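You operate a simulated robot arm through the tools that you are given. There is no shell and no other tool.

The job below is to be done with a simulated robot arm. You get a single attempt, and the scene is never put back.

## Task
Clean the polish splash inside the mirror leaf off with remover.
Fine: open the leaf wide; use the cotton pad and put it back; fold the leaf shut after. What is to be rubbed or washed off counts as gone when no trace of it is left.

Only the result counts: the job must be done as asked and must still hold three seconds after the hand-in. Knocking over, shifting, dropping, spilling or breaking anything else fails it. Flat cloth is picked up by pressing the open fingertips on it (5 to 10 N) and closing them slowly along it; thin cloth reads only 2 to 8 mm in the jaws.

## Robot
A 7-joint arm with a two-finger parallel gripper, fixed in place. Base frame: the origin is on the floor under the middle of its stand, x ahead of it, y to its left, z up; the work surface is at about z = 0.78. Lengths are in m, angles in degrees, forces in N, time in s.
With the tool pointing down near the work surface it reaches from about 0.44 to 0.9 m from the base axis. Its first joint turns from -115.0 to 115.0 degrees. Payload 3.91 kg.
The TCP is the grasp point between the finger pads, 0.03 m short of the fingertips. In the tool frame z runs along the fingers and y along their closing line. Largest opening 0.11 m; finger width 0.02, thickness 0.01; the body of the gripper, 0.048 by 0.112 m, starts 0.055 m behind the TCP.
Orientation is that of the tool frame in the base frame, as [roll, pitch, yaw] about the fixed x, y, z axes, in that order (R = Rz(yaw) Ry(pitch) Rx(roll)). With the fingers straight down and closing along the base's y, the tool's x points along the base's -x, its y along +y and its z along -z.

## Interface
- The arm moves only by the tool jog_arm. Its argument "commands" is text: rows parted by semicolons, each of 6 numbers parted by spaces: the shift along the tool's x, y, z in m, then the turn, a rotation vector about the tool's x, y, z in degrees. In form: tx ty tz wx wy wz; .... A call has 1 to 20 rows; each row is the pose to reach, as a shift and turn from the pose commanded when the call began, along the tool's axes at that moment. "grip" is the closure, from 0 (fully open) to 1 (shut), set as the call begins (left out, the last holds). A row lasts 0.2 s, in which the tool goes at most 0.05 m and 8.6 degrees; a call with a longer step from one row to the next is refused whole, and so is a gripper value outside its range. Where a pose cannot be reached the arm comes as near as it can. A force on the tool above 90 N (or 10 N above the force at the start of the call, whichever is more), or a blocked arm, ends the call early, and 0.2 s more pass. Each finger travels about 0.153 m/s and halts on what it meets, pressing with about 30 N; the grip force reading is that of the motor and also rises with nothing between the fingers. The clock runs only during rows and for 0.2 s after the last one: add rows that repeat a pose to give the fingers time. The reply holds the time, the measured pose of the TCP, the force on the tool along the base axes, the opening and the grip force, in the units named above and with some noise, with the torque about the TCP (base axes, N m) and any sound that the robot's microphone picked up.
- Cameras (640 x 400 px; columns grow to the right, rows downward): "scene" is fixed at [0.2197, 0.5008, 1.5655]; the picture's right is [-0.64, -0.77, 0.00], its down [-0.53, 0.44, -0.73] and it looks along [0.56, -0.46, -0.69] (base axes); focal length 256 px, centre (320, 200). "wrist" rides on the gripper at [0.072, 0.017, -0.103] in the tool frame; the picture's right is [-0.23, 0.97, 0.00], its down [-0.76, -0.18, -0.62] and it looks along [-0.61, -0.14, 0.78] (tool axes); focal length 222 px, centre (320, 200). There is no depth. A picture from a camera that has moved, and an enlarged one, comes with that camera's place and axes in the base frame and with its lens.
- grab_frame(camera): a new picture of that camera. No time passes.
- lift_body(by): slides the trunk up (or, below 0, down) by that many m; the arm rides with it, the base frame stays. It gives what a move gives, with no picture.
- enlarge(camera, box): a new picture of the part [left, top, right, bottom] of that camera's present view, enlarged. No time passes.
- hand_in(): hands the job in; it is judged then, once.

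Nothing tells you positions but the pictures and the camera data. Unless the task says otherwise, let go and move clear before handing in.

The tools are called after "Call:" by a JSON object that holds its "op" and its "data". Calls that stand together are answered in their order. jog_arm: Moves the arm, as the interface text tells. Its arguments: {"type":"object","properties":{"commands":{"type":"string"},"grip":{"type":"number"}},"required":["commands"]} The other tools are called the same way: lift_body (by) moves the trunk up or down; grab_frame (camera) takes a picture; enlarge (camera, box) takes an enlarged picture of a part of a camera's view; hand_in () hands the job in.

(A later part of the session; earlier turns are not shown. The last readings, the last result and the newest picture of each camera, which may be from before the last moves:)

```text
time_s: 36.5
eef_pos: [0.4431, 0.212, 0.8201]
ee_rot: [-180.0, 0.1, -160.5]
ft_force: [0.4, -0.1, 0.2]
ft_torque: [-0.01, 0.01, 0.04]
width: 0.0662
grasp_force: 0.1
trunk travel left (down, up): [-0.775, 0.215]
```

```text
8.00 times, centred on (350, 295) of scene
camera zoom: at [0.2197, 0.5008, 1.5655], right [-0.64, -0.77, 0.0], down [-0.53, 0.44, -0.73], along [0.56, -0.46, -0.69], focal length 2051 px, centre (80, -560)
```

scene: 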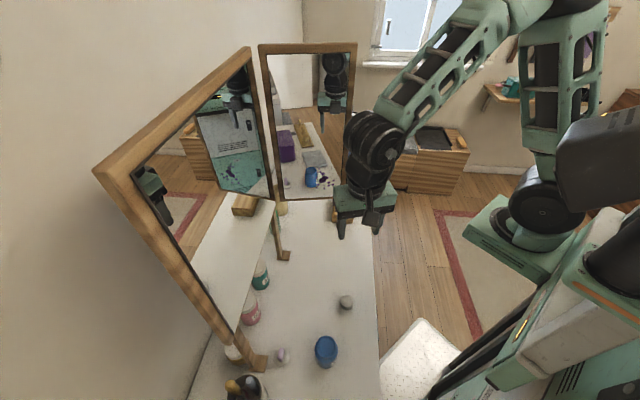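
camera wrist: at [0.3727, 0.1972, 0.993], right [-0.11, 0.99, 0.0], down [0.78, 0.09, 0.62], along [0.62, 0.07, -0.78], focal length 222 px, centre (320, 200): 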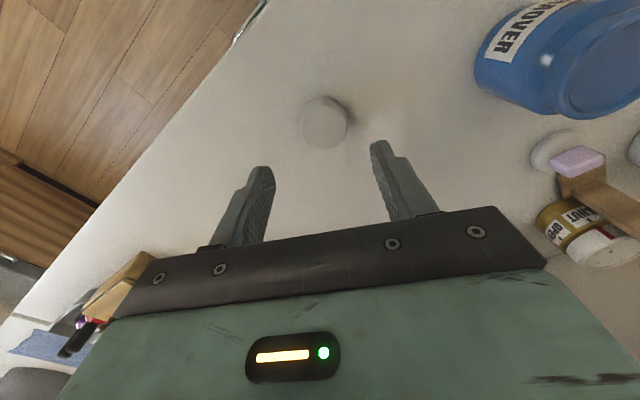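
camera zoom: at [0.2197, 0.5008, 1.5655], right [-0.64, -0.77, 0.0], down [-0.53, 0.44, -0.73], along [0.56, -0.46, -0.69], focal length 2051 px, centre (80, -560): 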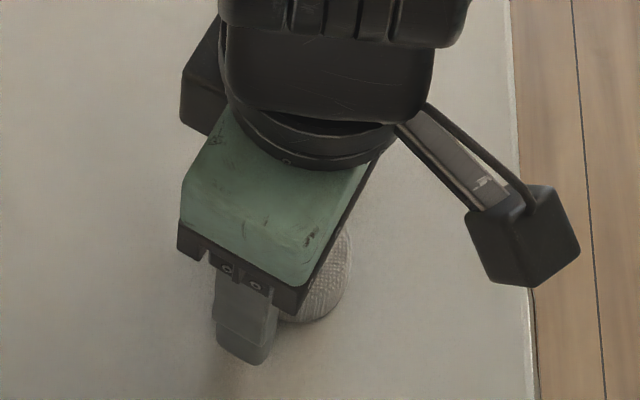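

The pad is between the jaws with a near-centred alignment. I'll close on it.

Call:
{"op": "jog_arm", "data": {"commands": "0 0 0 0 0 0; 0 0 0 0 0 0; 0 0 0 0 0 0", "grip": 1}}

Call:
{"op": "enlarge", "data": {"camera": "wrist", "box": [200, 80, 440, 250]}}

```text
time_s: 37.3
eef_pos: [0.4436, 0.2116, 0.8208]
ee_rot: [180.0, 0.1, -160.6]
ft_force: [-0.5, -0.1, -0.2]
ft_torque: [0.01, 0.0, -0.03]
width: 0.0347
grasp_force: 30.2
trunk travel left (down, up): [-0.775, 0.215]
```

```text
2.35 times, centred on (320, 165) of wrist
camera zoom: at [0.3707, 0.202, 0.9248], right [-0.11, 0.99, 0.0], down [0.78, 0.09, 0.62], along [0.62, 0.07, -0.78], focal length 523 px, centre (320, 282)
```

zoom: 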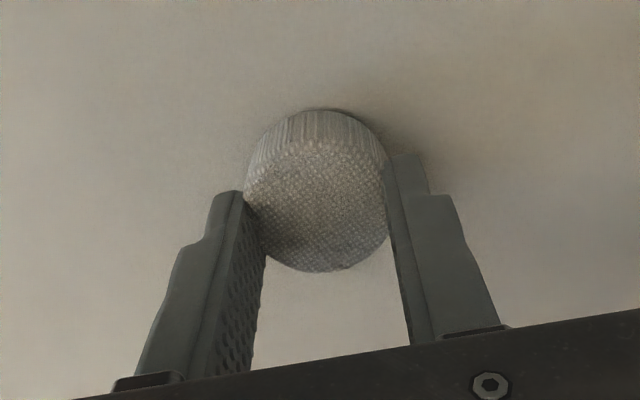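

The jaws hold the soft pad, compressed to 35 mm. I'll lift it and check the hold.

Call:
{"op": "jog_arm", "data": {"commands": "0 0 -0.01 0 0 0; 0 0 -0.03 0 0 0; 0 0 -0.07 0 0 0; 0 0 -0.11 0 0 0; 0 0 -0.11 0 0 0"}}

Call:
{"op": "enlarge", "data": {"camera": "wrist", "box": [200, 80, 440, 250]}}

Call:
{"op": "enlarge", "data": {"camera": "scene", "box": [310, 220, 400, 320]}}

```text
time_s: 38.5
eef_pos: [0.4443, 0.211, 0.9322]
ee_rot: [179.9, 0.1, -160.5]
ft_force: [-0.1, -0.5, 0.3]
ft_torque: [0.03, 0.02, 0.01]
width: 0.0347
grasp_force: 30.0
trunk travel left (down, up): [-0.775, 0.215]
```

```text
2.35 times, centred on (320, 165) of wrist
camera zoom: at [0.3704, 0.2016, 1.0371], right [-0.11, 0.99, 0.0], down [0.78, 0.09, 0.62], along [0.62, 0.07, -0.78], focal length 523 px, centre (320, 282)
```

zoom: 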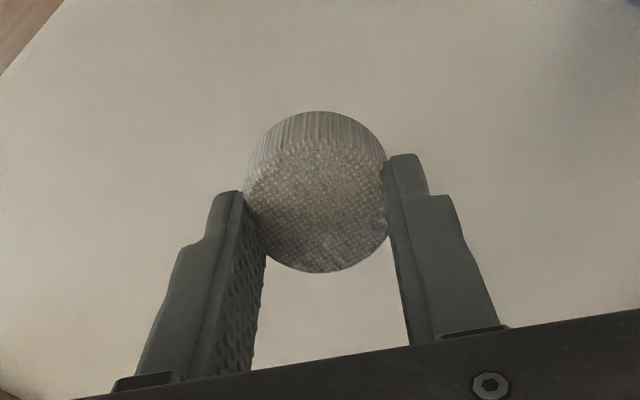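

```text
4.00 times, centred on (355, 270) of scene
camera zoom: at [0.2197, 0.5008, 1.5655], right [-0.64, -0.77, 0.0], down [-0.53, 0.44, -0.73], along [0.56, -0.46, -0.69], focal length 1026 px, centre (180, -80)
```

zoom: 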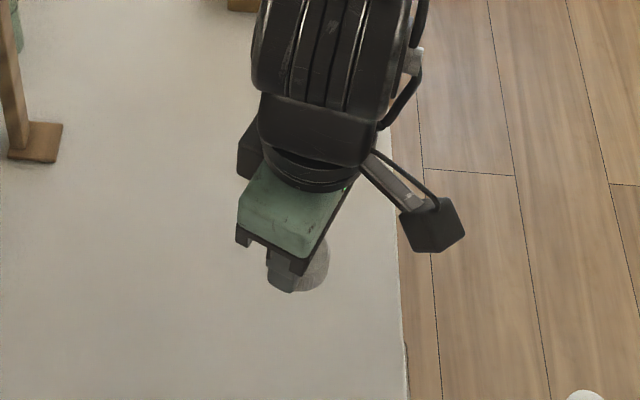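

The pad is held firmly. Its original spot corresponds to TCP about (0.443, 0.212, 0.820) at yaw −160.5, which I'll use for putting it back. Now I'll carry it above the remover pot.

Call:
{"op": "jog_arm", "data": {"commands": "0.004 0.0 -0.018 0 0 0; 0.004 0.04 -0.018 0 0 0; 0.0087 0.08 -0.018 0 0 0; 0.013 0.12 -0.018 0 0 0; 0.0173 0.1589 -0.018 0 0 0; 0.0173 0.1589 -0.018 0 0 0"}}

Call:
{"op": "grab_frame", "data": {"camera": "wrist"}}

Call:
{"op": "enlarge", "data": {"camera": "scene", "box": [280, 300, 370, 380]}}

```text
time_s: 39.9
eef_pos: [0.3739, 0.3552, 0.9467]
ee_rot: [180.0, 0.0, -160.6]
ft_force: [0.4, 0.7, -0.5]
ft_torque: [0.02, -0.02, 0.02]
width: 0.0382
grasp_force: 29.8
trunk travel left (down, up): [-0.775, 0.215]
```

```text
taken
camera wrist: at [0.3006, 0.3464, 1.0515], right [-0.11, 0.99, 0.0], down [0.78, 0.09, 0.62], along [0.62, 0.07, -0.78], focal length 222 px, centre (320, 200)
```

wrist: 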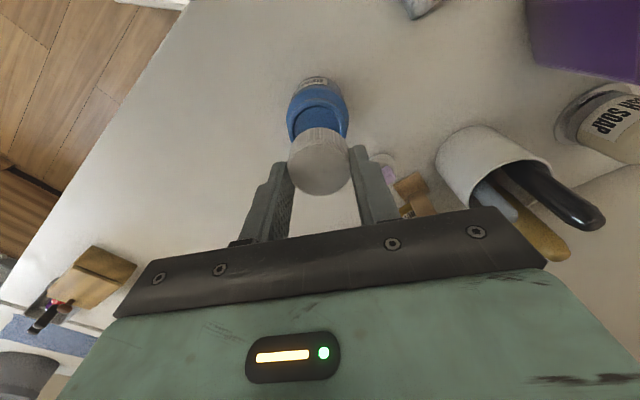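

```text
5.00 times, centred on (325, 340) of scene
camera zoom: at [0.2197, 0.5008, 1.5655], right [-0.64, -0.77, 0.0], down [-0.53, 0.44, -0.73], along [0.56, -0.46, -0.69], focal length 1282 px, centre (295, -500)
```

zoom: 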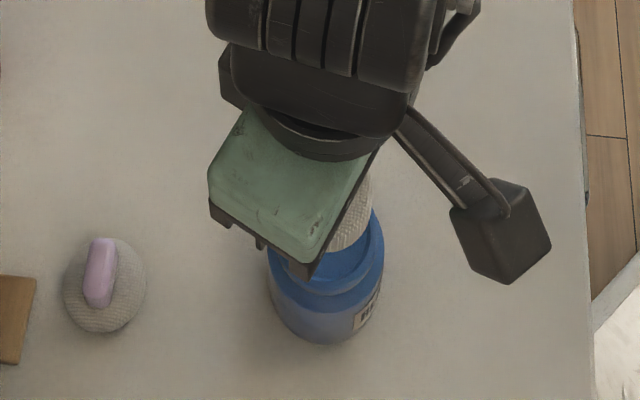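

The jaw reading changed from 34.7 to 38.2 mm, so the pad may have shifted in the grip. I'll zoom in to check.

Call:
{"op": "enlarge", "data": {"camera": "wrist", "box": [200, 60, 440, 250]}}

Call:
{"op": "enlarge", "data": {"camera": "scene", "box": [305, 320, 355, 370]}}

```text
2.11 times, centred on (320, 155) of wrist
camera zoom: at [0.3006, 0.3464, 1.0515], right [-0.11, 0.99, 0.0], down [0.78, 0.09, 0.62], along [0.62, 0.07, -0.78], focal length 468 px, centre (320, 295)
```

zoom: 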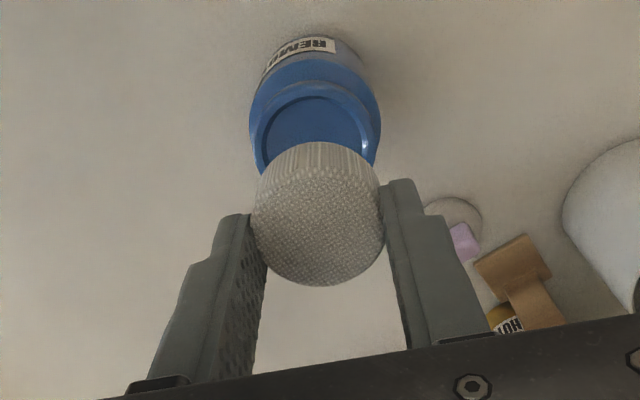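

```text
8.00 times, centred on (330, 345) of scene
camera zoom: at [0.2197, 0.5008, 1.5655], right [-0.64, -0.77, 0.0], down [-0.53, 0.44, -0.73], along [0.56, -0.46, -0.69], focal length 2051 px, centre (240, -960)
```

zoom: 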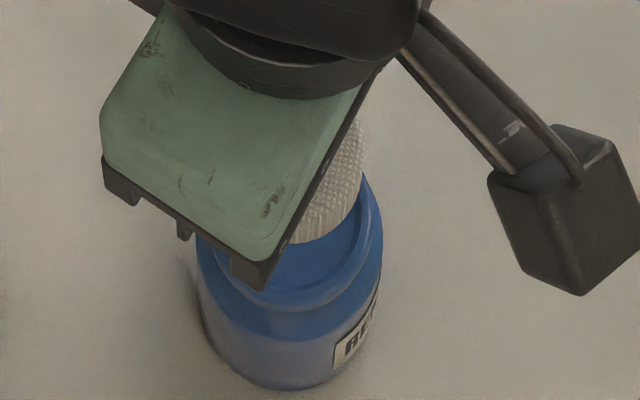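

The pad is still centred on the TCP; the fingers merely relaxed slightly. I'll lower it to just above the pot's rim.

Call:
{"op": "jog_arm", "data": {"commands": "-0.0007 -0.0011 0.02 0 0 0; -0.0007 -0.0011 0.04 0 0 0; -0.0007 -0.0011 0.046 0 0 0; -0.0007 -0.0011 0.046 0 0 0"}}

Call:
{"op": "enlarge", "data": {"camera": "wrist", "box": [240, 80, 400, 200]}}

Call:
{"op": "enlarge", "data": {"camera": "scene", "box": [305, 320, 355, 370]}}

```text
time_s: 40.9
eef_pos: [0.3749, 0.3548, 0.9028]
ee_rot: [-180.0, 0.1, -160.4]
ft_force: [0.6, -1.0, 1.2]
ft_torque: [0.01, -0.02, 0.01]
width: 0.0378
grasp_force: 29.9
trunk travel left (down, up): [-0.775, 0.215]
```

```text
3.33 times, centred on (320, 140) of wrist
camera zoom: at [0.3021, 0.346, 1.0067], right [-0.11, 0.99, 0.0], down [0.78, 0.09, 0.62], along [0.62, 0.07, -0.78], focal length 740 px, centre (320, 400)
```

zoom: 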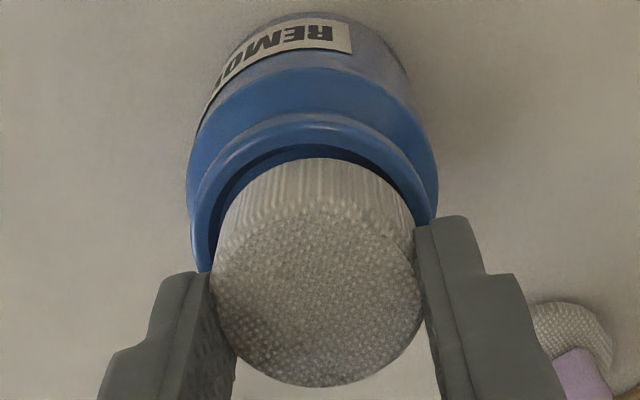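

```text
8.00 times, centred on (330, 345) of scene
camera zoom: at [0.2197, 0.5008, 1.5655], right [-0.64, -0.77, 0.0], down [-0.53, 0.44, -0.73], along [0.56, -0.46, -0.69], focal length 2051 px, centre (240, -960)
```

zoom: 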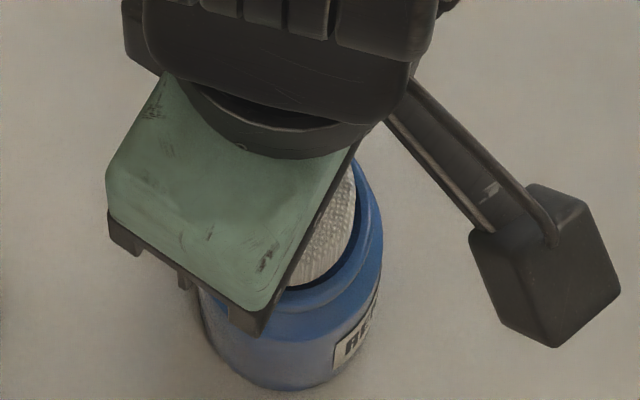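

The pad is aligned over the mouth to within 1 to 2 mm. I'll make a small correction and lower in small steps, watching the force.

Call:
{"op": "jog_arm", "data": {"commands": "-0.001 -0.001 0.004 0 0 0; -0.001 -0.001 0.008 0 0 0; -0.001 -0.001 0.008 0 0 0"}}

Call:
{"op": "enlarge", "data": {"camera": "wrist", "box": [240, 80, 400, 200]}}

```text
time_s: 41.7
eef_pos: [0.3765, 0.3546, 0.8964]
ee_rot: [179.8, 0.2, -160.5]
ft_force: [-1.6, 4.0, 35.9]
ft_torque: [0.16, 0.01, 0.05]
width: 0.0386
grasp_force: 29.7
trunk travel left (down, up): [-0.775, 0.215]
```

```text
3.33 times, centred on (320, 140) of wrist
camera zoom: at [0.3029, 0.3455, 1.0003], right [-0.11, 0.99, 0.0], down [0.78, 0.08, 0.63], along [0.62, 0.07, -0.78], focal length 740 px, centre (320, 400)
```

zoom: 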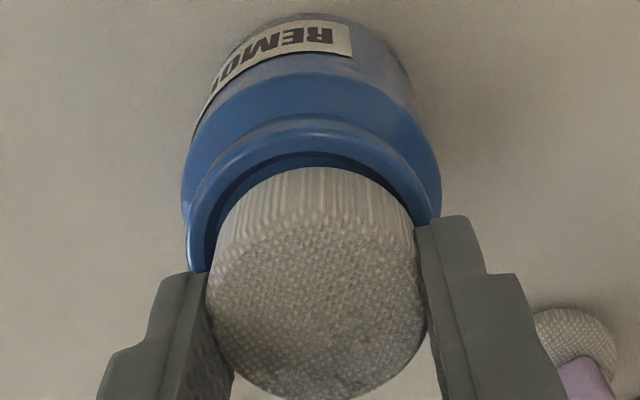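

Contact occurred with 36 N upward force at pad-bottom height around 0.856. I'll ease off at once and check the pot and pad.

Call:
{"op": "jog_arm", "data": {"commands": "0 0 -0.003 0 0 0; 0 0 -0.02 0 0 0; 0 0 -0.05 0 0 0; 0 0 -0.05 0 0 0"}}

Call:
{"op": "enlarge", "data": {"camera": "wrist", "box": [240, 60, 400, 200]}}

Call:
{"op": "enlarge", "data": {"camera": "scene", "box": [305, 320, 355, 370]}}

```text
time_s: 42.7
eef_pos: [0.3745, 0.353, 0.9432]
ee_rot: [-180.0, 0.1, -160.6]
ft_force: [-0.1, 0.1, 0.0]
ft_torque: [-0.02, 0.03, 0.01]
width: 0.0381
grasp_force: 30.3
trunk travel left (down, up): [-0.775, 0.215]
```

```text
2.86 times, centred on (320, 130) of wrist
camera zoom: at [0.3018, 0.3434, 1.0475], right [-0.11, 0.99, 0.0], down [0.78, 0.09, 0.62], along [0.62, 0.07, -0.78], focal length 635 px, centre (320, 400)
```

zoom: 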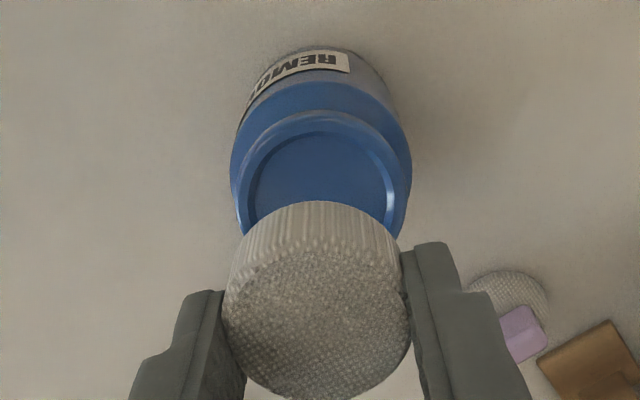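

```text
8.00 times, centred on (330, 345) of scene
camera zoom: at [0.2197, 0.5008, 1.5655], right [-0.64, -0.77, 0.0], down [-0.53, 0.44, -0.73], along [0.56, -0.46, -0.69], focal length 2051 px, centre (240, -960)
```

zoom: 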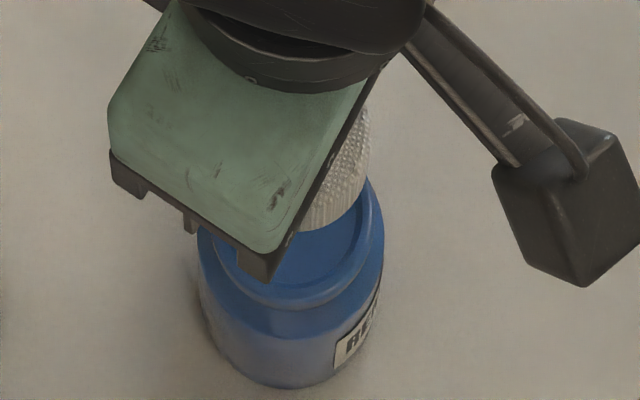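

The pot hasn't moved. The pad probably met the rim slightly off-centre, so I'll lower again to just above the contact height and check the alignment with tight zooms.

Call:
{"op": "jog_arm", "data": {"commands": "0 0 0.02 0 0 0; 0 0 0.04 0 0 0; 0 0 0.0435 0 0 0; 0 0 0.0435 0 0 0"}}

Call:
{"op": "enlarge", "data": {"camera": "wrist", "box": [270, 90, 370, 160]}}

Call:
{"op": "enlarge", "data": {"camera": "scene", "box": [315, 330, 345, 360]}}

```text
time_s: 43.7
eef_pos: [0.3751, 0.3535, 0.8999]
ee_rot: [-179.9, 0.1, -160.5]
ft_force: [-1.4, -0.3, -0.1]
ft_torque: [0.0, 0.01, -0.02]
width: 0.0383
grasp_force: 30.1
trunk travel left (down, up): [-0.775, 0.215]
```

```text
5.71 times, centred on (320, 125) of wrist
camera zoom: at [0.3023, 0.3444, 1.0051], right [-0.11, 0.99, 0.0], down [0.78, 0.09, 0.62], along [0.62, 0.07, -0.78], focal length 1269 px, centre (320, 629)
```

zoom: 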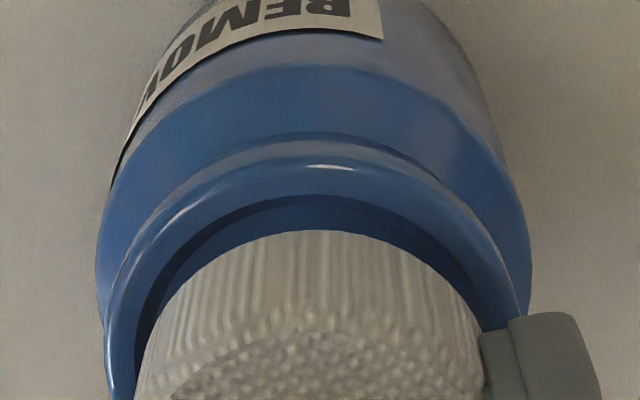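

```text
13.33 times, centred on (330, 345) of scene
camera zoom: at [0.2197, 0.5008, 1.5655], right [-0.64, -0.77, 0.0], down [-0.53, 0.44, -0.73], along [0.56, -0.46, -0.69], focal length 3419 px, centre (187, -1733)
```

zoom: 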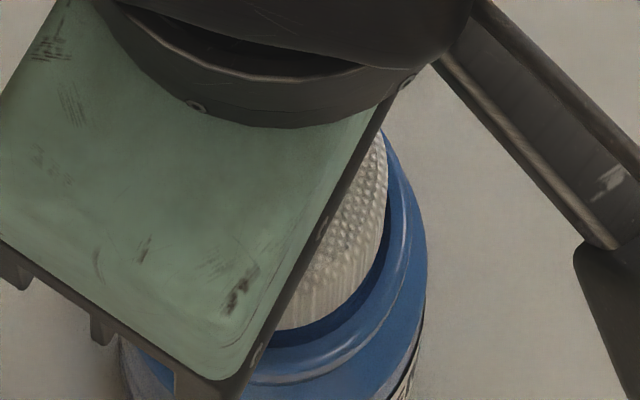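

The alignment is within about 1 mm. I'll nudge by that amount and lower in very small steps.

Call:
{"op": "jog_arm", "data": {"commands": "0.001 -0.0005 0.001 0 0 0; 0.001 -0.0005 0.0025 0 0 0; 0.001 -0.0005 0.0025 0 0 0"}}

Call:
{"op": "jog_arm", "data": {"commands": "0 0 0.001 0 0 0; 0 0 0.001 0 0 0"}}

Call:
{"op": "enlarge", "data": {"camera": "wrist", "box": [270, 90, 370, 160]}}

```text
time_s: 44.5
eef_pos: [0.3765, 0.3527, 0.8977]
ee_rot: [-180.0, 0.2, -160.4]
ft_force: [0.1, 0.9, 1.0]
ft_torque: [0.02, -0.03, -0.03]
width: 0.0383
grasp_force: 29.9
trunk travel left (down, up): [-0.775, 0.215]
```

```text
time_s: 45.1
eef_pos: [0.3762, 0.3539, 0.8974]
ee_rot: [-180.0, 0.1, -160.5]
ft_force: [-0.2, 0.3, -0.6]
ft_torque: [-0.02, 0.0, 0.0]
width: 0.0384
grasp_force: 30.3
trunk travel left (down, up): [-0.775, 0.215]
```

```text
5.71 times, centred on (320, 125) of wrist
camera zoom: at [0.3025, 0.3442, 1.0019], right [-0.11, 0.99, 0.0], down [0.78, 0.09, 0.62], along [0.62, 0.07, -0.78], focal length 1269 px, centre (320, 629)
```

zoom: 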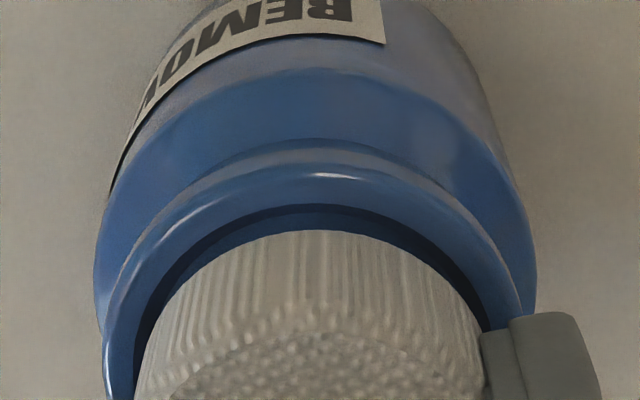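

No contact yet at this height. I'll lower another millimetre or two at a time.

Call:
{"op": "jog_arm", "data": {"commands": "0 0 0.001 0 0 0; 0 0 0.001 0 0 0"}}

Call:
{"op": "jog_arm", "data": {"commands": "0 0 0.001 0 0 0; 0 0 0.001 0 0 0"}}

```text
time_s: 45.7
eef_pos: [0.3764, 0.3537, 0.8961]
ee_rot: [-180.0, 0.1, -160.5]
ft_force: [-0.6, 0.0, 2.1]
ft_torque: [-0.01, -0.04, 0.0]
width: 0.0383
grasp_force: 30.2
trunk travel left (down, up): [-0.775, 0.215]
```

```text
time_s: 46.3
eef_pos: [0.3747, 0.3542, 0.8959]
ee_rot: [179.9, 0.1, -160.5]
ft_force: [1.5, -0.7, 15.8]
ft_torque: [-0.01, -0.06, -0.02]
width: 0.0382
grasp_force: 29.8
trunk travel left (down, up): [-0.775, 0.215]
```

Light contact, about 16 N, at the same height as before. I'll look closely at whether the pad sits on the rim or the liquid.

Call:
{"op": "enlarge", "data": {"camera": "wrist", "box": [270, 90, 370, 160]}}

Call:
{"op": "enlarge", "data": {"camera": "scene", "box": [320, 335, 340, 355]}}

Call:
{"op": "enlarge", "data": {"camera": "wrist", "box": [335, 110, 375, 150]}}

```text
5.71 times, centred on (320, 125) of wrist
camera zoom: at [0.3024, 0.3444, 1.0004], right [-0.11, 0.99, 0.0], down [0.78, 0.08, 0.62], along [0.62, 0.07, -0.78], focal length 1269 px, centre (320, 629)
```

zoom: 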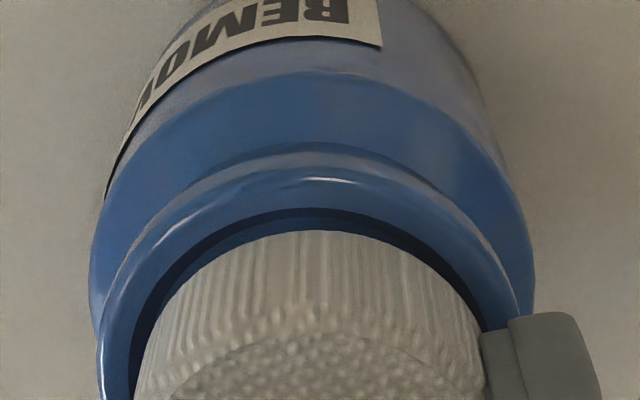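

```text
16.00 times, centred on (330, 345) of scene
camera zoom: at [0.2197, 0.5008, 1.5655], right [-0.64, -0.77, 0.0], down [-0.53, 0.44, -0.73], along [0.56, -0.46, -0.69], focal length 4102 px, centre (160, -2120)
```

zoom: 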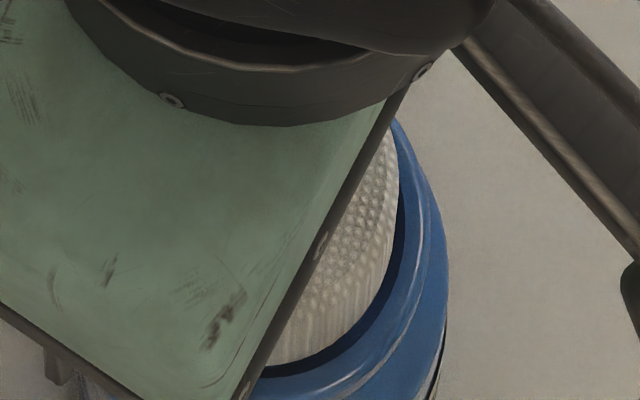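

```text
10.00 times, centred on (355, 130) of wrist
camera zoom: at [0.3024, 0.3444, 1.0004], right [-0.11, 0.99, 0.0], down [0.78, 0.08, 0.62], along [0.62, 0.07, -0.78], focal length 2221 px, centre (-30, 900)
```

zoom: 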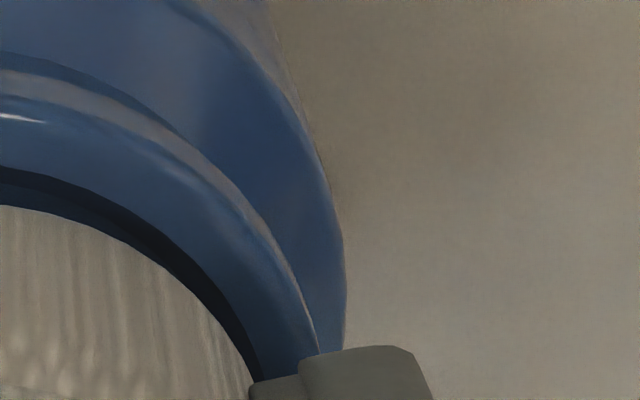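

The pad's bottom sits inside the mouth with a gap to the rim all round, so it is resting on the remover surface or plate itself. I'll hold it there a moment with slightly more pressure to soak it.

Call:
{"op": "jog_arm", "data": {"commands": "0 0 0.0005 0 0 0; 0 0 0.0005 0 0 0; 0 0 0.0005 0 0 0; 0 0 0.0005 0 0 0; 0 0 0.0005 0 0 0; 0 0 0.0005 0 0 0"}}

Call:
{"op": "jog_arm", "data": {"commands": "0 0 -0.003 0 0 0; 0 0 -0.02 0 0 0; 0 0 -0.06 0 0 0; 0 0 -0.1 0 0 0; 0 0 -0.1 0 0 0"}}

Call:
{"op": "enlarge", "data": {"camera": "wrist", "box": [240, 60, 400, 200]}}

Call:
{"op": "enlarge", "data": {"camera": "scene", "box": [290, 300, 370, 380]}}

```text
time_s: 47.7
eef_pos: [0.3753, 0.3527, 0.8955]
ee_rot: [180.0, 0.1, -160.5]
ft_force: [0.4, 0.5, 29.7]
ft_torque: [0.1, -0.04, 0.01]
width: 0.0384
grasp_force: 30.5
trunk travel left (down, up): [-0.775, 0.215]
```

```text
time_s: 48.9
eef_pos: [0.3758, 0.3507, 0.9945]
ee_rot: [-180.0, 0.0, -160.6]
ft_force: [-0.6, -0.5, 0.1]
ft_torque: [0.01, -0.01, -0.01]
width: 0.0381
grasp_force: 30.2
trunk travel left (down, up): [-0.775, 0.215]
```

```text
2.86 times, centred on (320, 130) of wrist
camera zoom: at [0.3029, 0.3432, 1.0989], right [-0.11, 0.99, 0.0], down [0.78, 0.09, 0.62], along [0.62, 0.07, -0.78], focal length 635 px, centre (320, 400)
```

zoom: 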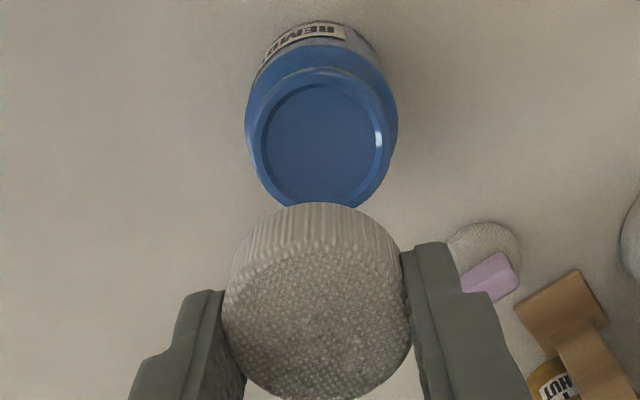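

```text
5.00 times, centred on (330, 340) of scene
camera zoom: at [0.2197, 0.5008, 1.5655], right [-0.64, -0.77, 0.0], down [-0.53, 0.44, -0.73], along [0.56, -0.46, -0.69], focal length 1282 px, centre (270, -500)
```

zoom: 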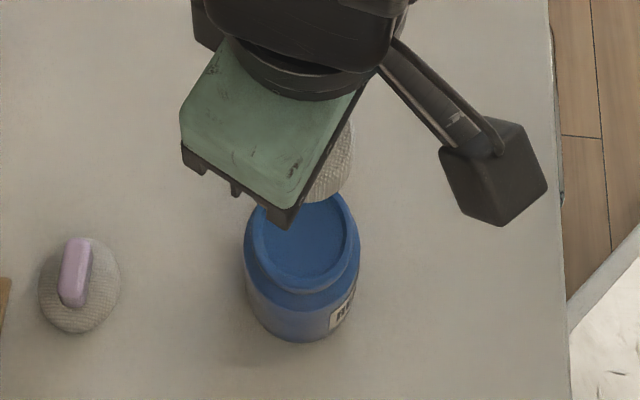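

The pot hasn't moved. Before wiping, I'll measure the open leaf's exact angle from the scene camera.

Call:
{"op": "enlarge", "data": {"camera": "scene", "box": [245, 30, 375, 215]}}

Call:
{"op": "enlarge", "data": {"camera": "scene", "box": [260, 140, 370, 210]}}

```text
2.16 times, centred on (310, 122) of scene
camera zoom: at [0.2197, 0.5008, 1.5655], right [-0.64, -0.77, 0.0], down [-0.53, 0.44, -0.73], along [0.56, -0.46, -0.69], focal length 554 px, centre (342, 368)
```

zoom: 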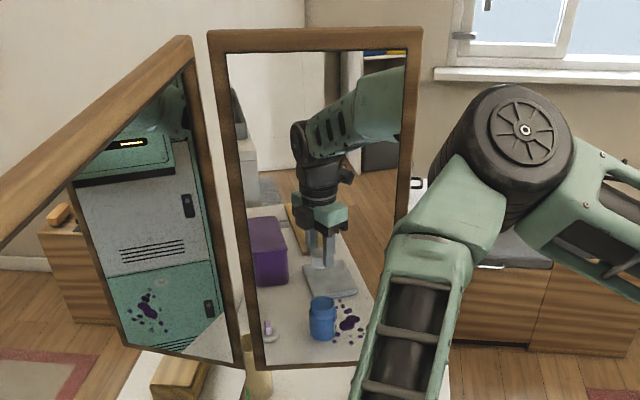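

```text
5.71 times, centred on (315, 175) of scene
camera zoom: at [0.2197, 0.5008, 1.5655], right [-0.64, -0.77, 0.0], down [-0.53, 0.44, -0.73], along [0.56, -0.46, -0.69], focal length 1465 px, centre (349, 343)
```

zoom: 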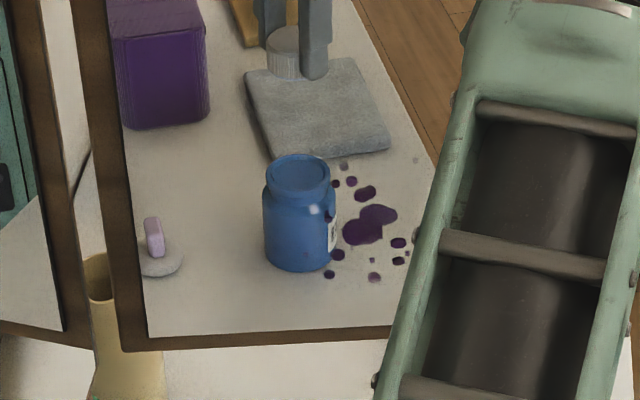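

The mirror image of the pot puts the leaf at about 100° open, which is its stop. I'll zoom in to map every drop of the splash, including faint ones.

Call:
{"op": "enlarge", "data": {"camera": "scene", "box": [298, 140, 338, 172]}}

Call:
{"op": "enlarge", "data": {"camera": "scene", "box": [292, 160, 334, 192]}}

```text
12.50 times, centred on (318, 156) of scene
camera zoom: at [0.2197, 0.5008, 1.5655], right [-0.64, -0.77, 0.0], down [-0.53, 0.44, -0.73], along [0.56, -0.46, -0.69], focal length 3205 px, centre (345, 750)
```

zoom: 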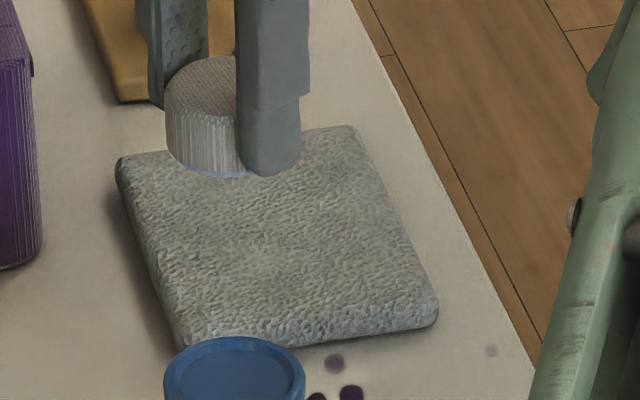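

```text
12.50 times, centred on (313, 176) of scene
camera zoom: at [0.2197, 0.5008, 1.5655], right [-0.64, -0.77, 0.0], down [-0.53, 0.44, -0.73], along [0.56, -0.46, -0.69], focal length 3205 px, centre (408, 500)
```

zoom: 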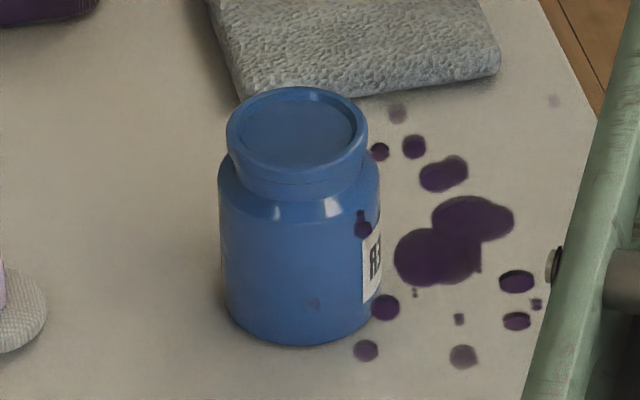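

The mirror shows a blue film on the pad's face, so it is wet with remover. The splash covers about r 0.10 to 0.17 m from the hinge and z 1.057 to 1.14, including faint drops. I'll raise the hand and turn it toward the leaf.

Call:
{"op": "jog_arm", "data": {"commands": "0 0 -0.04 0 0 0; -0.0045 -0.0194 -0.075 0 0 7.8; -0.009 -0.0388 -0.105 0 0 15.6; -0.0135 -0.0582 -0.13 0 0 23.4; -0.018 -0.0775 -0.155 0 0 31.2; -0.0226 -0.0969 -0.18 0 0 39; -0.0271 -0.1163 -0.2055 0 0 46.8; -0.0271 -0.1163 -0.2055 0 0 54.7; -0.0271 -0.1163 -0.2055 0 0 54.7"}}

Call:
{"op": "grab_frame", "data": {"camera": "scene"}}

```text
time_s: 50.9
eef_pos: [0.4402, 0.2531, 1.1999]
ee_rot: [179.9, 0.0, 144.6]
ft_force: [0.1, 1.1, 0.3]
ft_torque: [-0.01, 0.04, -0.01]
width: 0.0383
grasp_force: 30.6
trunk travel left (down, up): [-0.775, 0.215]
```

```text
taken
```

scene: 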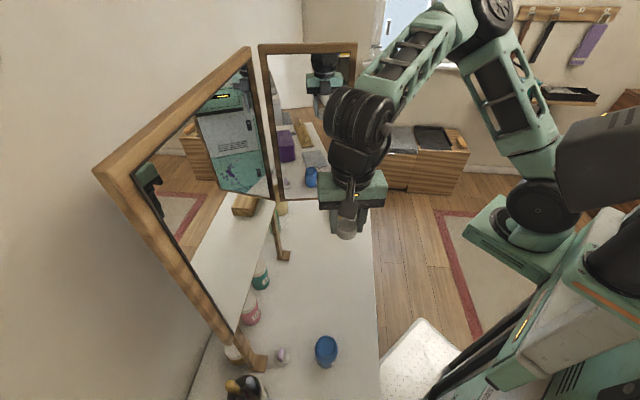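

Heading is now square to the leaf. I'll tilt the hand level and move to a standoff about 5 cm from the splash.

Call:
{"op": "jog_arm", "data": {"commands": "-0.02 0.002 0.009 0 -8.2 0; -0.038 0.004 0.018 0 -16.4 0; -0.055 0.006 0.027 0 -24.5 0; -0.07 0.008 0.036 0 -32.7 0; -0.085 0.010 0.045 0 -40.9 0; -0.099 0.012 0.055 0 -49.1 0; -0.113 0.014 0.064 0 -57.3 0; -0.126 0.016 0.073 0 -65.5 0; -0.139 0.018 0.082 0 -73.6 0; -0.151 0.02 0.091 0 -81.8 0; -0.1625 0.0221 0.1 0 -90 0; -0.1625 0.0221 0.1 0 -90 0"}}

Call:
{"op": "grab_frame", "data": {"camera": "scene"}}

Call:
{"op": "grab_frame", "data": {"camera": "wrist"}}

```text
time_s: 53.5
eef_pos: [0.5849, 0.1769, 1.1007]
ee_rot: [40.5, 89.7, 5.4]
ft_force: [-0.3, 0.1, -0.5]
ft_torque: [-0.02, 0.01, 0.02]
width: 0.0383
grasp_force: 29.9
trunk travel left (down, up): [-0.775, 0.215]
```

```text
taken
```

scene: 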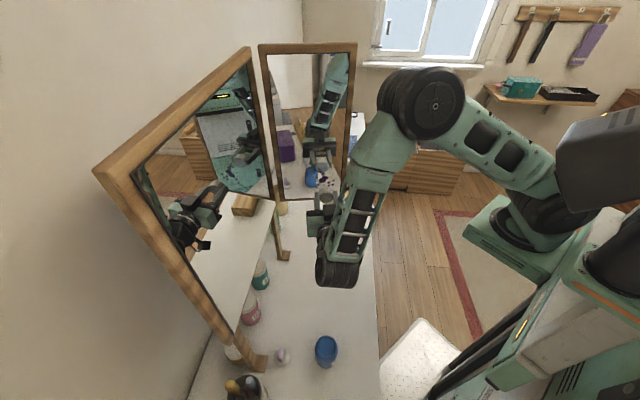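

```text
taken
camera wrist: at [0.5115, 0.2494, 1.0298], right [0.56, 0.8, 0.23], down [-0.61, 0.21, 0.76], along [0.56, -0.57, 0.61], focal length 222 px, centre (320, 200)
```

wrist: 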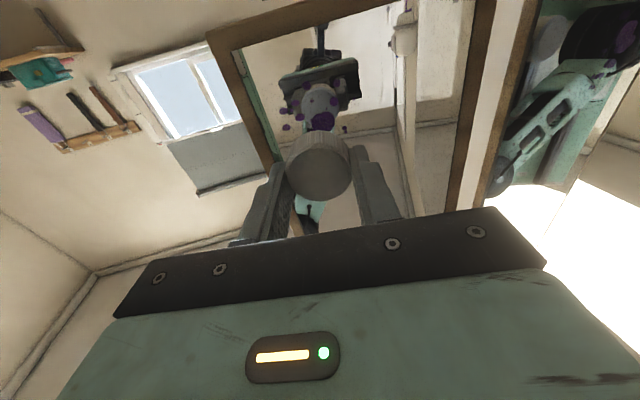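

The pad faces the splash now. I'll zoom into the wrist view to see the splash and the pad's reflected face.

Call:
{"op": "enlarge", "data": {"camera": "wrist", "box": [230, 30, 420, 200]}}

Call:
{"op": "enlarge", "data": {"camera": "scene", "box": [285, 140, 345, 200]}}

```text
2.35 times, centred on (325, 115) of wrist
camera zoom: at [0.5115, 0.2494, 1.0298], right [0.56, 0.8, 0.23], down [-0.61, 0.21, 0.76], along [0.56, -0.57, 0.61], focal length 523 px, centre (308, 400)
```

zoom: 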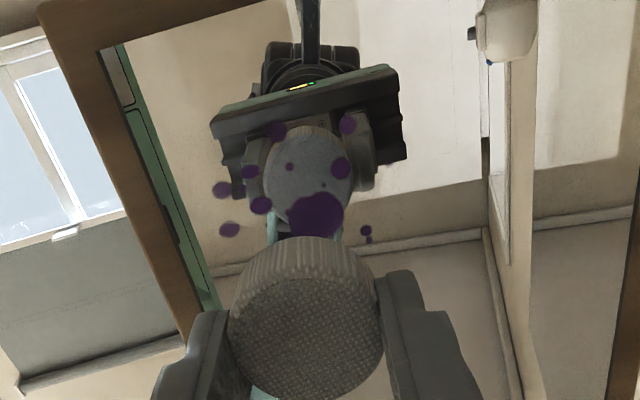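

```text
6.67 times, centred on (315, 170) of scene
camera zoom: at [0.2197, 0.5008, 1.5655], right [-0.64, -0.77, 0.0], down [-0.53, 0.44, -0.73], along [0.56, -0.46, -0.69], focal length 1709 px, centre (353, 400)
```

zoom: 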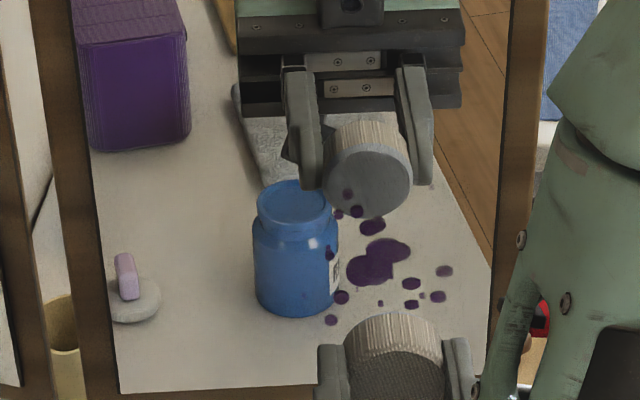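

The wet, bluish face of the pad is visible and all drops are mapped. I'll advance toward the glass until just before contact.

Call:
{"op": "jog_arm", "data": {"commands": "0 0 0.025 0 0 0; 0 0 0.044 0 0 0; 0 0 0.044 0 0 0"}}

Call:
{"op": "jog_arm", "data": {"commands": "0 0 0.003 0 0 0; 0 0 0.003 0 0 0"}}

Call:
{"op": "enlarge", "data": {"camera": "wrist", "box": [230, 30, 420, 200]}}

```text
time_s: 54.3
eef_pos: [0.6211, 0.1512, 1.1019]
ee_rot: [61.0, 90.0, 25.8]
ft_force: [-0.7, -0.7, 0.0]
ft_torque: [0.0, 0.01, -0.01]
width: 0.0385
grasp_force: 30.6
trunk travel left (down, up): [-0.775, 0.215]
```

```text
time_s: 54.9
eef_pos: [0.6233, 0.1496, 1.1014]
ee_rot: [-117.3, 90.0, -152.4]
ft_force: [-0.1, -1.4, -0.6]
ft_torque: [0.0, 0.0, 0.0]
width: 0.0384
grasp_force: 29.8
trunk travel left (down, up): [-0.775, 0.215]
```

```text
2.35 times, centred on (325, 115) of wrist
camera zoom: at [0.55, 0.2224, 1.0305], right [0.56, 0.8, 0.23], down [-0.61, 0.21, 0.76], along [0.56, -0.57, 0.61], focal length 523 px, centre (308, 400)
```

zoom: 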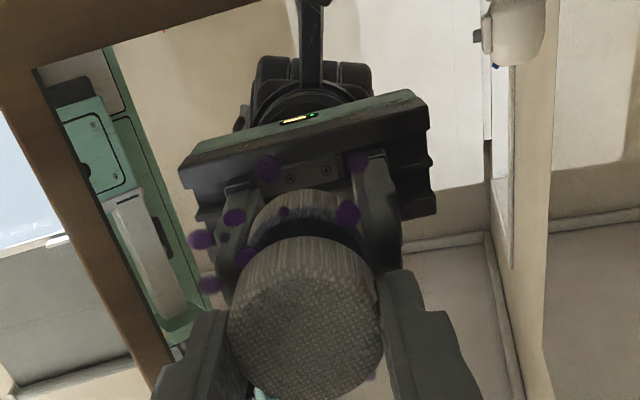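

The pad and its reflection are only a few millimetres apart. I'll advance in 2 mm steps until light contact.

Call:
{"op": "jog_arm", "data": {"commands": "0 0 0.002 0 0 0; 0 0 0.002 0 0 0"}}

Call:
{"op": "jog_arm", "data": {"commands": "0 0 0.002 0 0 0; 0 0 0.002 0 0 0"}}

Call:
{"op": "enlarge", "data": {"camera": "wrist", "box": [230, 30, 420, 200]}}

```text
time_s: 55.5
eef_pos: [0.6251, 0.1485, 1.1018]
ee_rot: [77.2, 89.8, 41.8]
ft_force: [0.5, -0.2, -0.6]
ft_torque: [-0.03, -0.03, 0.01]
width: 0.0382
grasp_force: 30.2
trunk travel left (down, up): [-0.775, 0.215]
```

```text
time_s: 56.1
eef_pos: [0.6257, 0.1471, 1.1028]
ee_rot: [83.2, 89.9, 47.9]
ft_force: [0.4, -0.8, 0.5]
ft_torque: [0.0, 0.05, -0.01]
width: 0.0386
grasp_force: 29.8
trunk travel left (down, up): [-0.775, 0.215]
```

```text
2.35 times, centred on (325, 115) of wrist
camera zoom: at [0.553, 0.2201, 1.0303], right [0.56, 0.8, 0.23], down [-0.61, 0.21, 0.76], along [0.56, -0.57, 0.61], focal length 523 px, centre (308, 400)
```

zoom: 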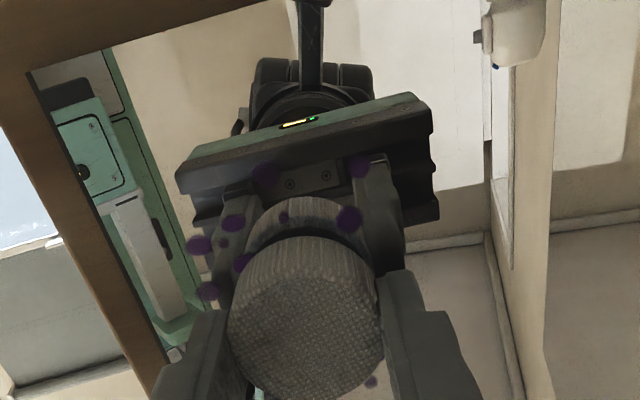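

Still no contact. I'll continue in small steps.

Call:
{"op": "jog_arm", "data": {"commands": "0 0 0.002 0 0 0; 0 0 0.002 0 0 0"}}

Call:
{"op": "jog_arm", "data": {"commands": "0 0 0.002 0 0 0; 0 0 0.002 0 0 0"}}

Call:
{"op": "jog_arm", "data": {"commands": "0 0 0.001 0 0 0; 0 0 0.001 0 0 0"}}

Call:
{"op": "enlarge", "data": {"camera": "wrist", "box": [230, 30, 420, 200]}}

```text
time_s: 56.7
eef_pos: [0.6272, 0.1452, 1.1017]
ee_rot: [71.5, 89.8, 36.2]
ft_force: [0.3, 0.7, 0.7]
ft_torque: [0.03, 0.0, 0.01]
width: 0.0384
grasp_force: 30.4
trunk travel left (down, up): [-0.775, 0.215]
```

```text
time_s: 57.3
eef_pos: [0.6313, 0.1455, 1.1019]
ee_rot: [60.4, 89.9, 25.2]
ft_force: [0.5, -0.4, -0.3]
ft_torque: [0.03, 0.01, 0.04]
width: 0.0383
grasp_force: 30.2
trunk travel left (down, up): [-0.775, 0.215]
```

```text
time_s: 57.9
eef_pos: [0.6314, 0.1441, 1.1005]
ee_rot: [68.6, 89.9, 33.2]
ft_force: [0.4, 0.9, -0.2]
ft_torque: [0.02, 0.02, 0.0]
width: 0.0384
grasp_force: 29.8
trunk travel left (down, up): [-0.775, 0.215]
```

```text
2.35 times, centred on (325, 115) of wrist
camera zoom: at [0.5574, 0.217, 1.0298], right [0.56, 0.8, 0.23], down [-0.61, 0.21, 0.76], along [0.56, -0.57, 0.61], focal length 523 px, centre (308, 400)
```

zoom: 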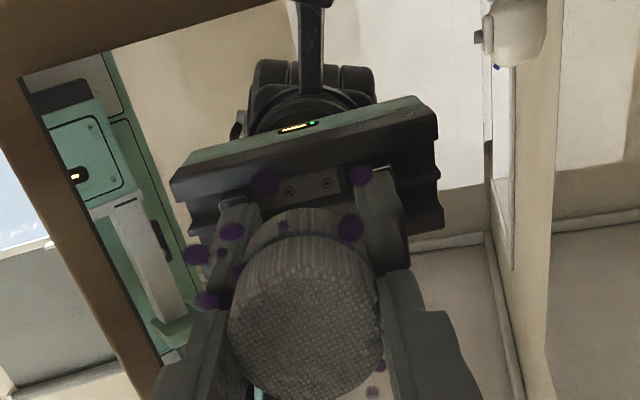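

Visually the pad is meeting its reflection, so contact is imminent. I'll take 1 mm steps.

Call:
{"op": "jog_arm", "data": {"commands": "0 0 0.001 0 0 0; 0 0 0.001 0 0 0"}}

Call:
{"op": "jog_arm", "data": {"commands": "0 0 0.001 0 0 0; 0 0 0.001 0 0 0"}}

Call:
{"op": "jog_arm", "data": {"commands": "0 0 0.001 0 0 0; 0 0 0.001 0 0 0"}}

```text
time_s: 58.5
eef_pos: [0.6309, 0.1433, 1.1001]
ee_rot: [75.6, 89.8, 40.4]
ft_force: [-0.4, -0.1, -0.7]
ft_torque: [-0.02, 0.01, -0.02]
width: 0.0383
grasp_force: 29.8
trunk travel left (down, up): [-0.775, 0.215]
```

```text
time_s: 59.1
eef_pos: [0.6327, 0.1441, 1.1002]
ee_rot: [88.2, 89.8, 53.1]
ft_force: [-2.1, 1.4, -0.8]
ft_torque: [-0.03, 0.02, 0.01]
width: 0.0385
grasp_force: 29.7
trunk travel left (down, up): [-0.775, 0.215]
```

```text
time_s: 59.7
eef_pos: [0.6337, 0.1426, 1.1002]
ee_rot: [89.0, 89.9, 53.8]
ft_force: [-9.0, 4.6, 0.5]
ft_torque: [-0.06, -0.04, -0.03]
width: 0.0381
grasp_force: 30.4
trunk travel left (down, up): [-0.775, 0.215]
```

Contact made with about 10 N normal force. I'll make a test stroke sideways across the main blob.

Call:
{"op": "jog_arm", "data": {"commands": "0 0.01 0.0003 0 0 0; 0 0.022 0.0003 0 0 0; 0 0.01 0.0003 0 0 0; 0 0 0.0003 0 0 0; 0 -0.01 0.0003 0 0 0; 0 -0.022 0.0003 0 0 0; 0 -0.01 0.0003 0 0 0; 0 0 0.0003 0 0 0"}}

Call:
{"op": "enlarge", "data": {"camera": "wrist", "box": [230, 30, 420, 200]}}

Call:
{"op": "enlarge", "data": {"camera": "scene", "box": [285, 140, 345, 200]}}

```text
time_s: 61.5
eef_pos: [0.6328, 0.1423, 1.1027]
ee_rot: [24.9, 89.9, -10.3]
ft_force: [-20.5, -0.4, -1.2]
ft_torque: [0.03, 0.03, -0.36]
width: 0.0381
grasp_force: 29.7
trunk travel left (down, up): [-0.775, 0.215]
```

```text
2.35 times, centred on (325, 115) of wrist
camera zoom: at [0.5591, 0.2143, 1.0309], right [0.56, 0.79, 0.23], down [-0.61, 0.22, 0.76], along [0.56, -0.57, 0.61], focal length 523 px, centre (308, 400)
```

zoom: 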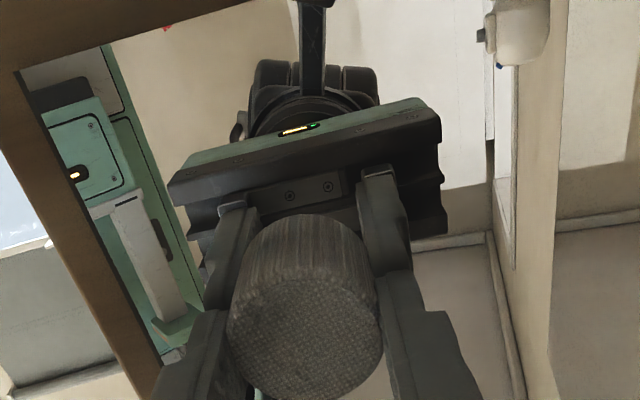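

```text
6.67 times, centred on (315, 170) of scene
camera zoom: at [0.2197, 0.5008, 1.5655], right [-0.64, -0.77, 0.0], down [-0.53, 0.44, -0.73], along [0.56, -0.46, -0.69], focal length 1709 px, centre (353, 400)
```

zoom: 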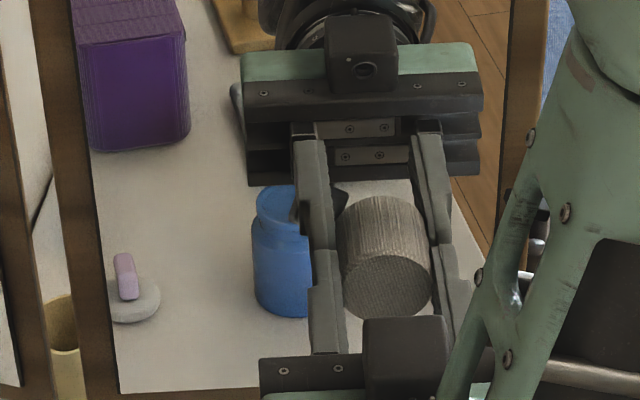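

One stroke already cleared the visible drops around the pad. I'll do a full serpentine over the whole splash area to be thorough.

Call:
{"op": "jog_arm", "data": {"commands": "-0.01 0.012 -0.0003 0 0 0; -0.02 0.022 -0.0003 0 0 0; -0.02 0.005 -0.0003 0 0 0; -0.02 -0.012 -0.0003 0 0 0; -0.02 -0.022 -0.0003 0 0 0; -0.036 -0.022 -0.0003 0 0 0; -0.036 -0.005 -0.0003 0 0 0; -0.036 0.012 -0.0003 0 0 0; -0.036 0.022 -0.0003 0 0 0; -0.02 0.022 -0.0003 0 0 0; 0 0.022 -0.0003 0 0 0; 0.02 0.022 -0.0003 0 0 0; 0.02 0.005 -0.0003 0 0 0; 0.02 -0.012 -0.0003 0 0 0; 0.02 -0.022 -0.0003 0 0 0; 0.036 -0.022 -0.0003 0 0 0; 0.036 -0.005 -0.0003 0 0 0; 0.036 0.012 -0.0003 0 0 0; 0.036 0.022 -0.0003 0 0 0; 0.02 0.01 -0.0003 0 0 0"}}

Call:
{"op": "enlarge", "data": {"camera": "wrist", "box": [230, 30, 420, 200]}}

```text
time_s: 65.7
eef_pos: [0.6396, 0.1507, 1.0818]
ee_rot: [60.5, 89.8, 25.4]
ft_force: [-3.4, 6.0, -1.3]
ft_torque: [0.02, 0.04, 0.11]
width: 0.0382
grasp_force: 30.0
trunk travel left (down, up): [-0.775, 0.215]
```

```text
2.35 times, centred on (325, 115) of wrist
camera zoom: at [0.5662, 0.2237, 1.0093], right [0.56, 0.8, 0.23], down [-0.61, 0.21, 0.76], along [0.56, -0.57, 0.61], focal length 523 px, centre (308, 400)
```

zoom: 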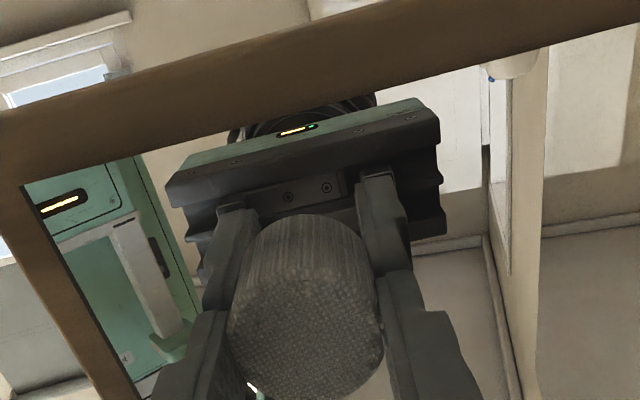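

No purple is visible any more. I'll back away from the glass and inspect it carefully.

Call:
{"op": "jog_arm", "data": {"commands": "0 0 -0.01 0 0 0; 0 0 -0.04 0 0 0; 0 0 -0.08 0 0 0; 0 0 -0.12 0 0 0; 0 0 -0.12 0 0 0"}}

Call:
{"op": "enlarge", "data": {"camera": "wrist", "box": [210, 0, 480, 200]}}

Call:
{"op": "enlarge", "data": {"camera": "scene", "box": [285, 140, 345, 200]}}

Call:
{"op": "grab_frame", "data": {"camera": "scene"}}

```text
time_s: 66.9
eef_pos: [0.5422, 0.2187, 1.0786]
ee_rot: [67.7, 89.9, 32.6]
ft_force: [0.8, 1.5, -0.1]
ft_torque: [0.03, -0.01, 0.02]
width: 0.0382
grasp_force: 30.0
trunk travel left (down, up): [-0.775, 0.215]
```

```text
2.00 times, centred on (345, 100) of wrist
camera zoom: at [0.4678, 0.2913, 1.0081], right [0.56, 0.8, 0.23], down [-0.61, 0.21, 0.76], along [0.56, -0.57, 0.61], focal length 444 px, centre (270, 400)
```

zoom: 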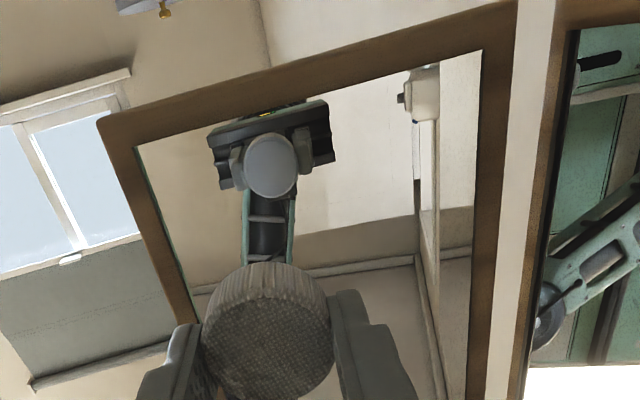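

```text
6.67 times, centred on (315, 170) of scene
camera zoom: at [0.2197, 0.5008, 1.5655], right [-0.64, -0.77, 0.0], down [-0.53, 0.44, -0.73], along [0.56, -0.46, -0.69], focal length 1709 px, centre (353, 400)
```

zoom: 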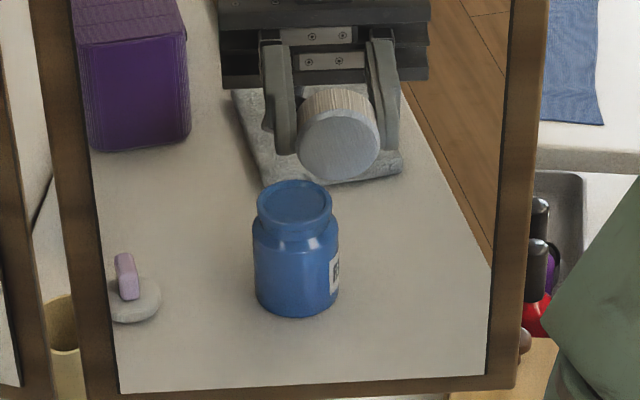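

```text
taken
```

scene: 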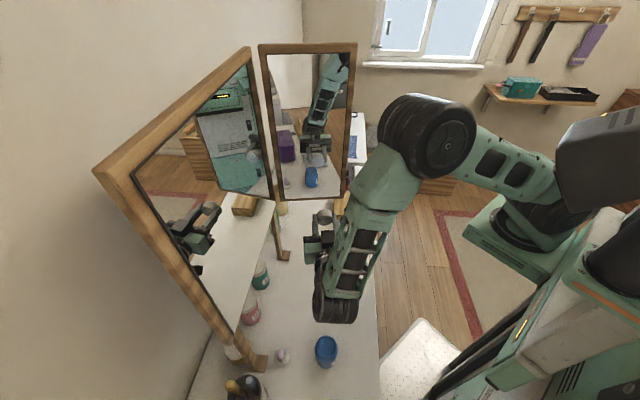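

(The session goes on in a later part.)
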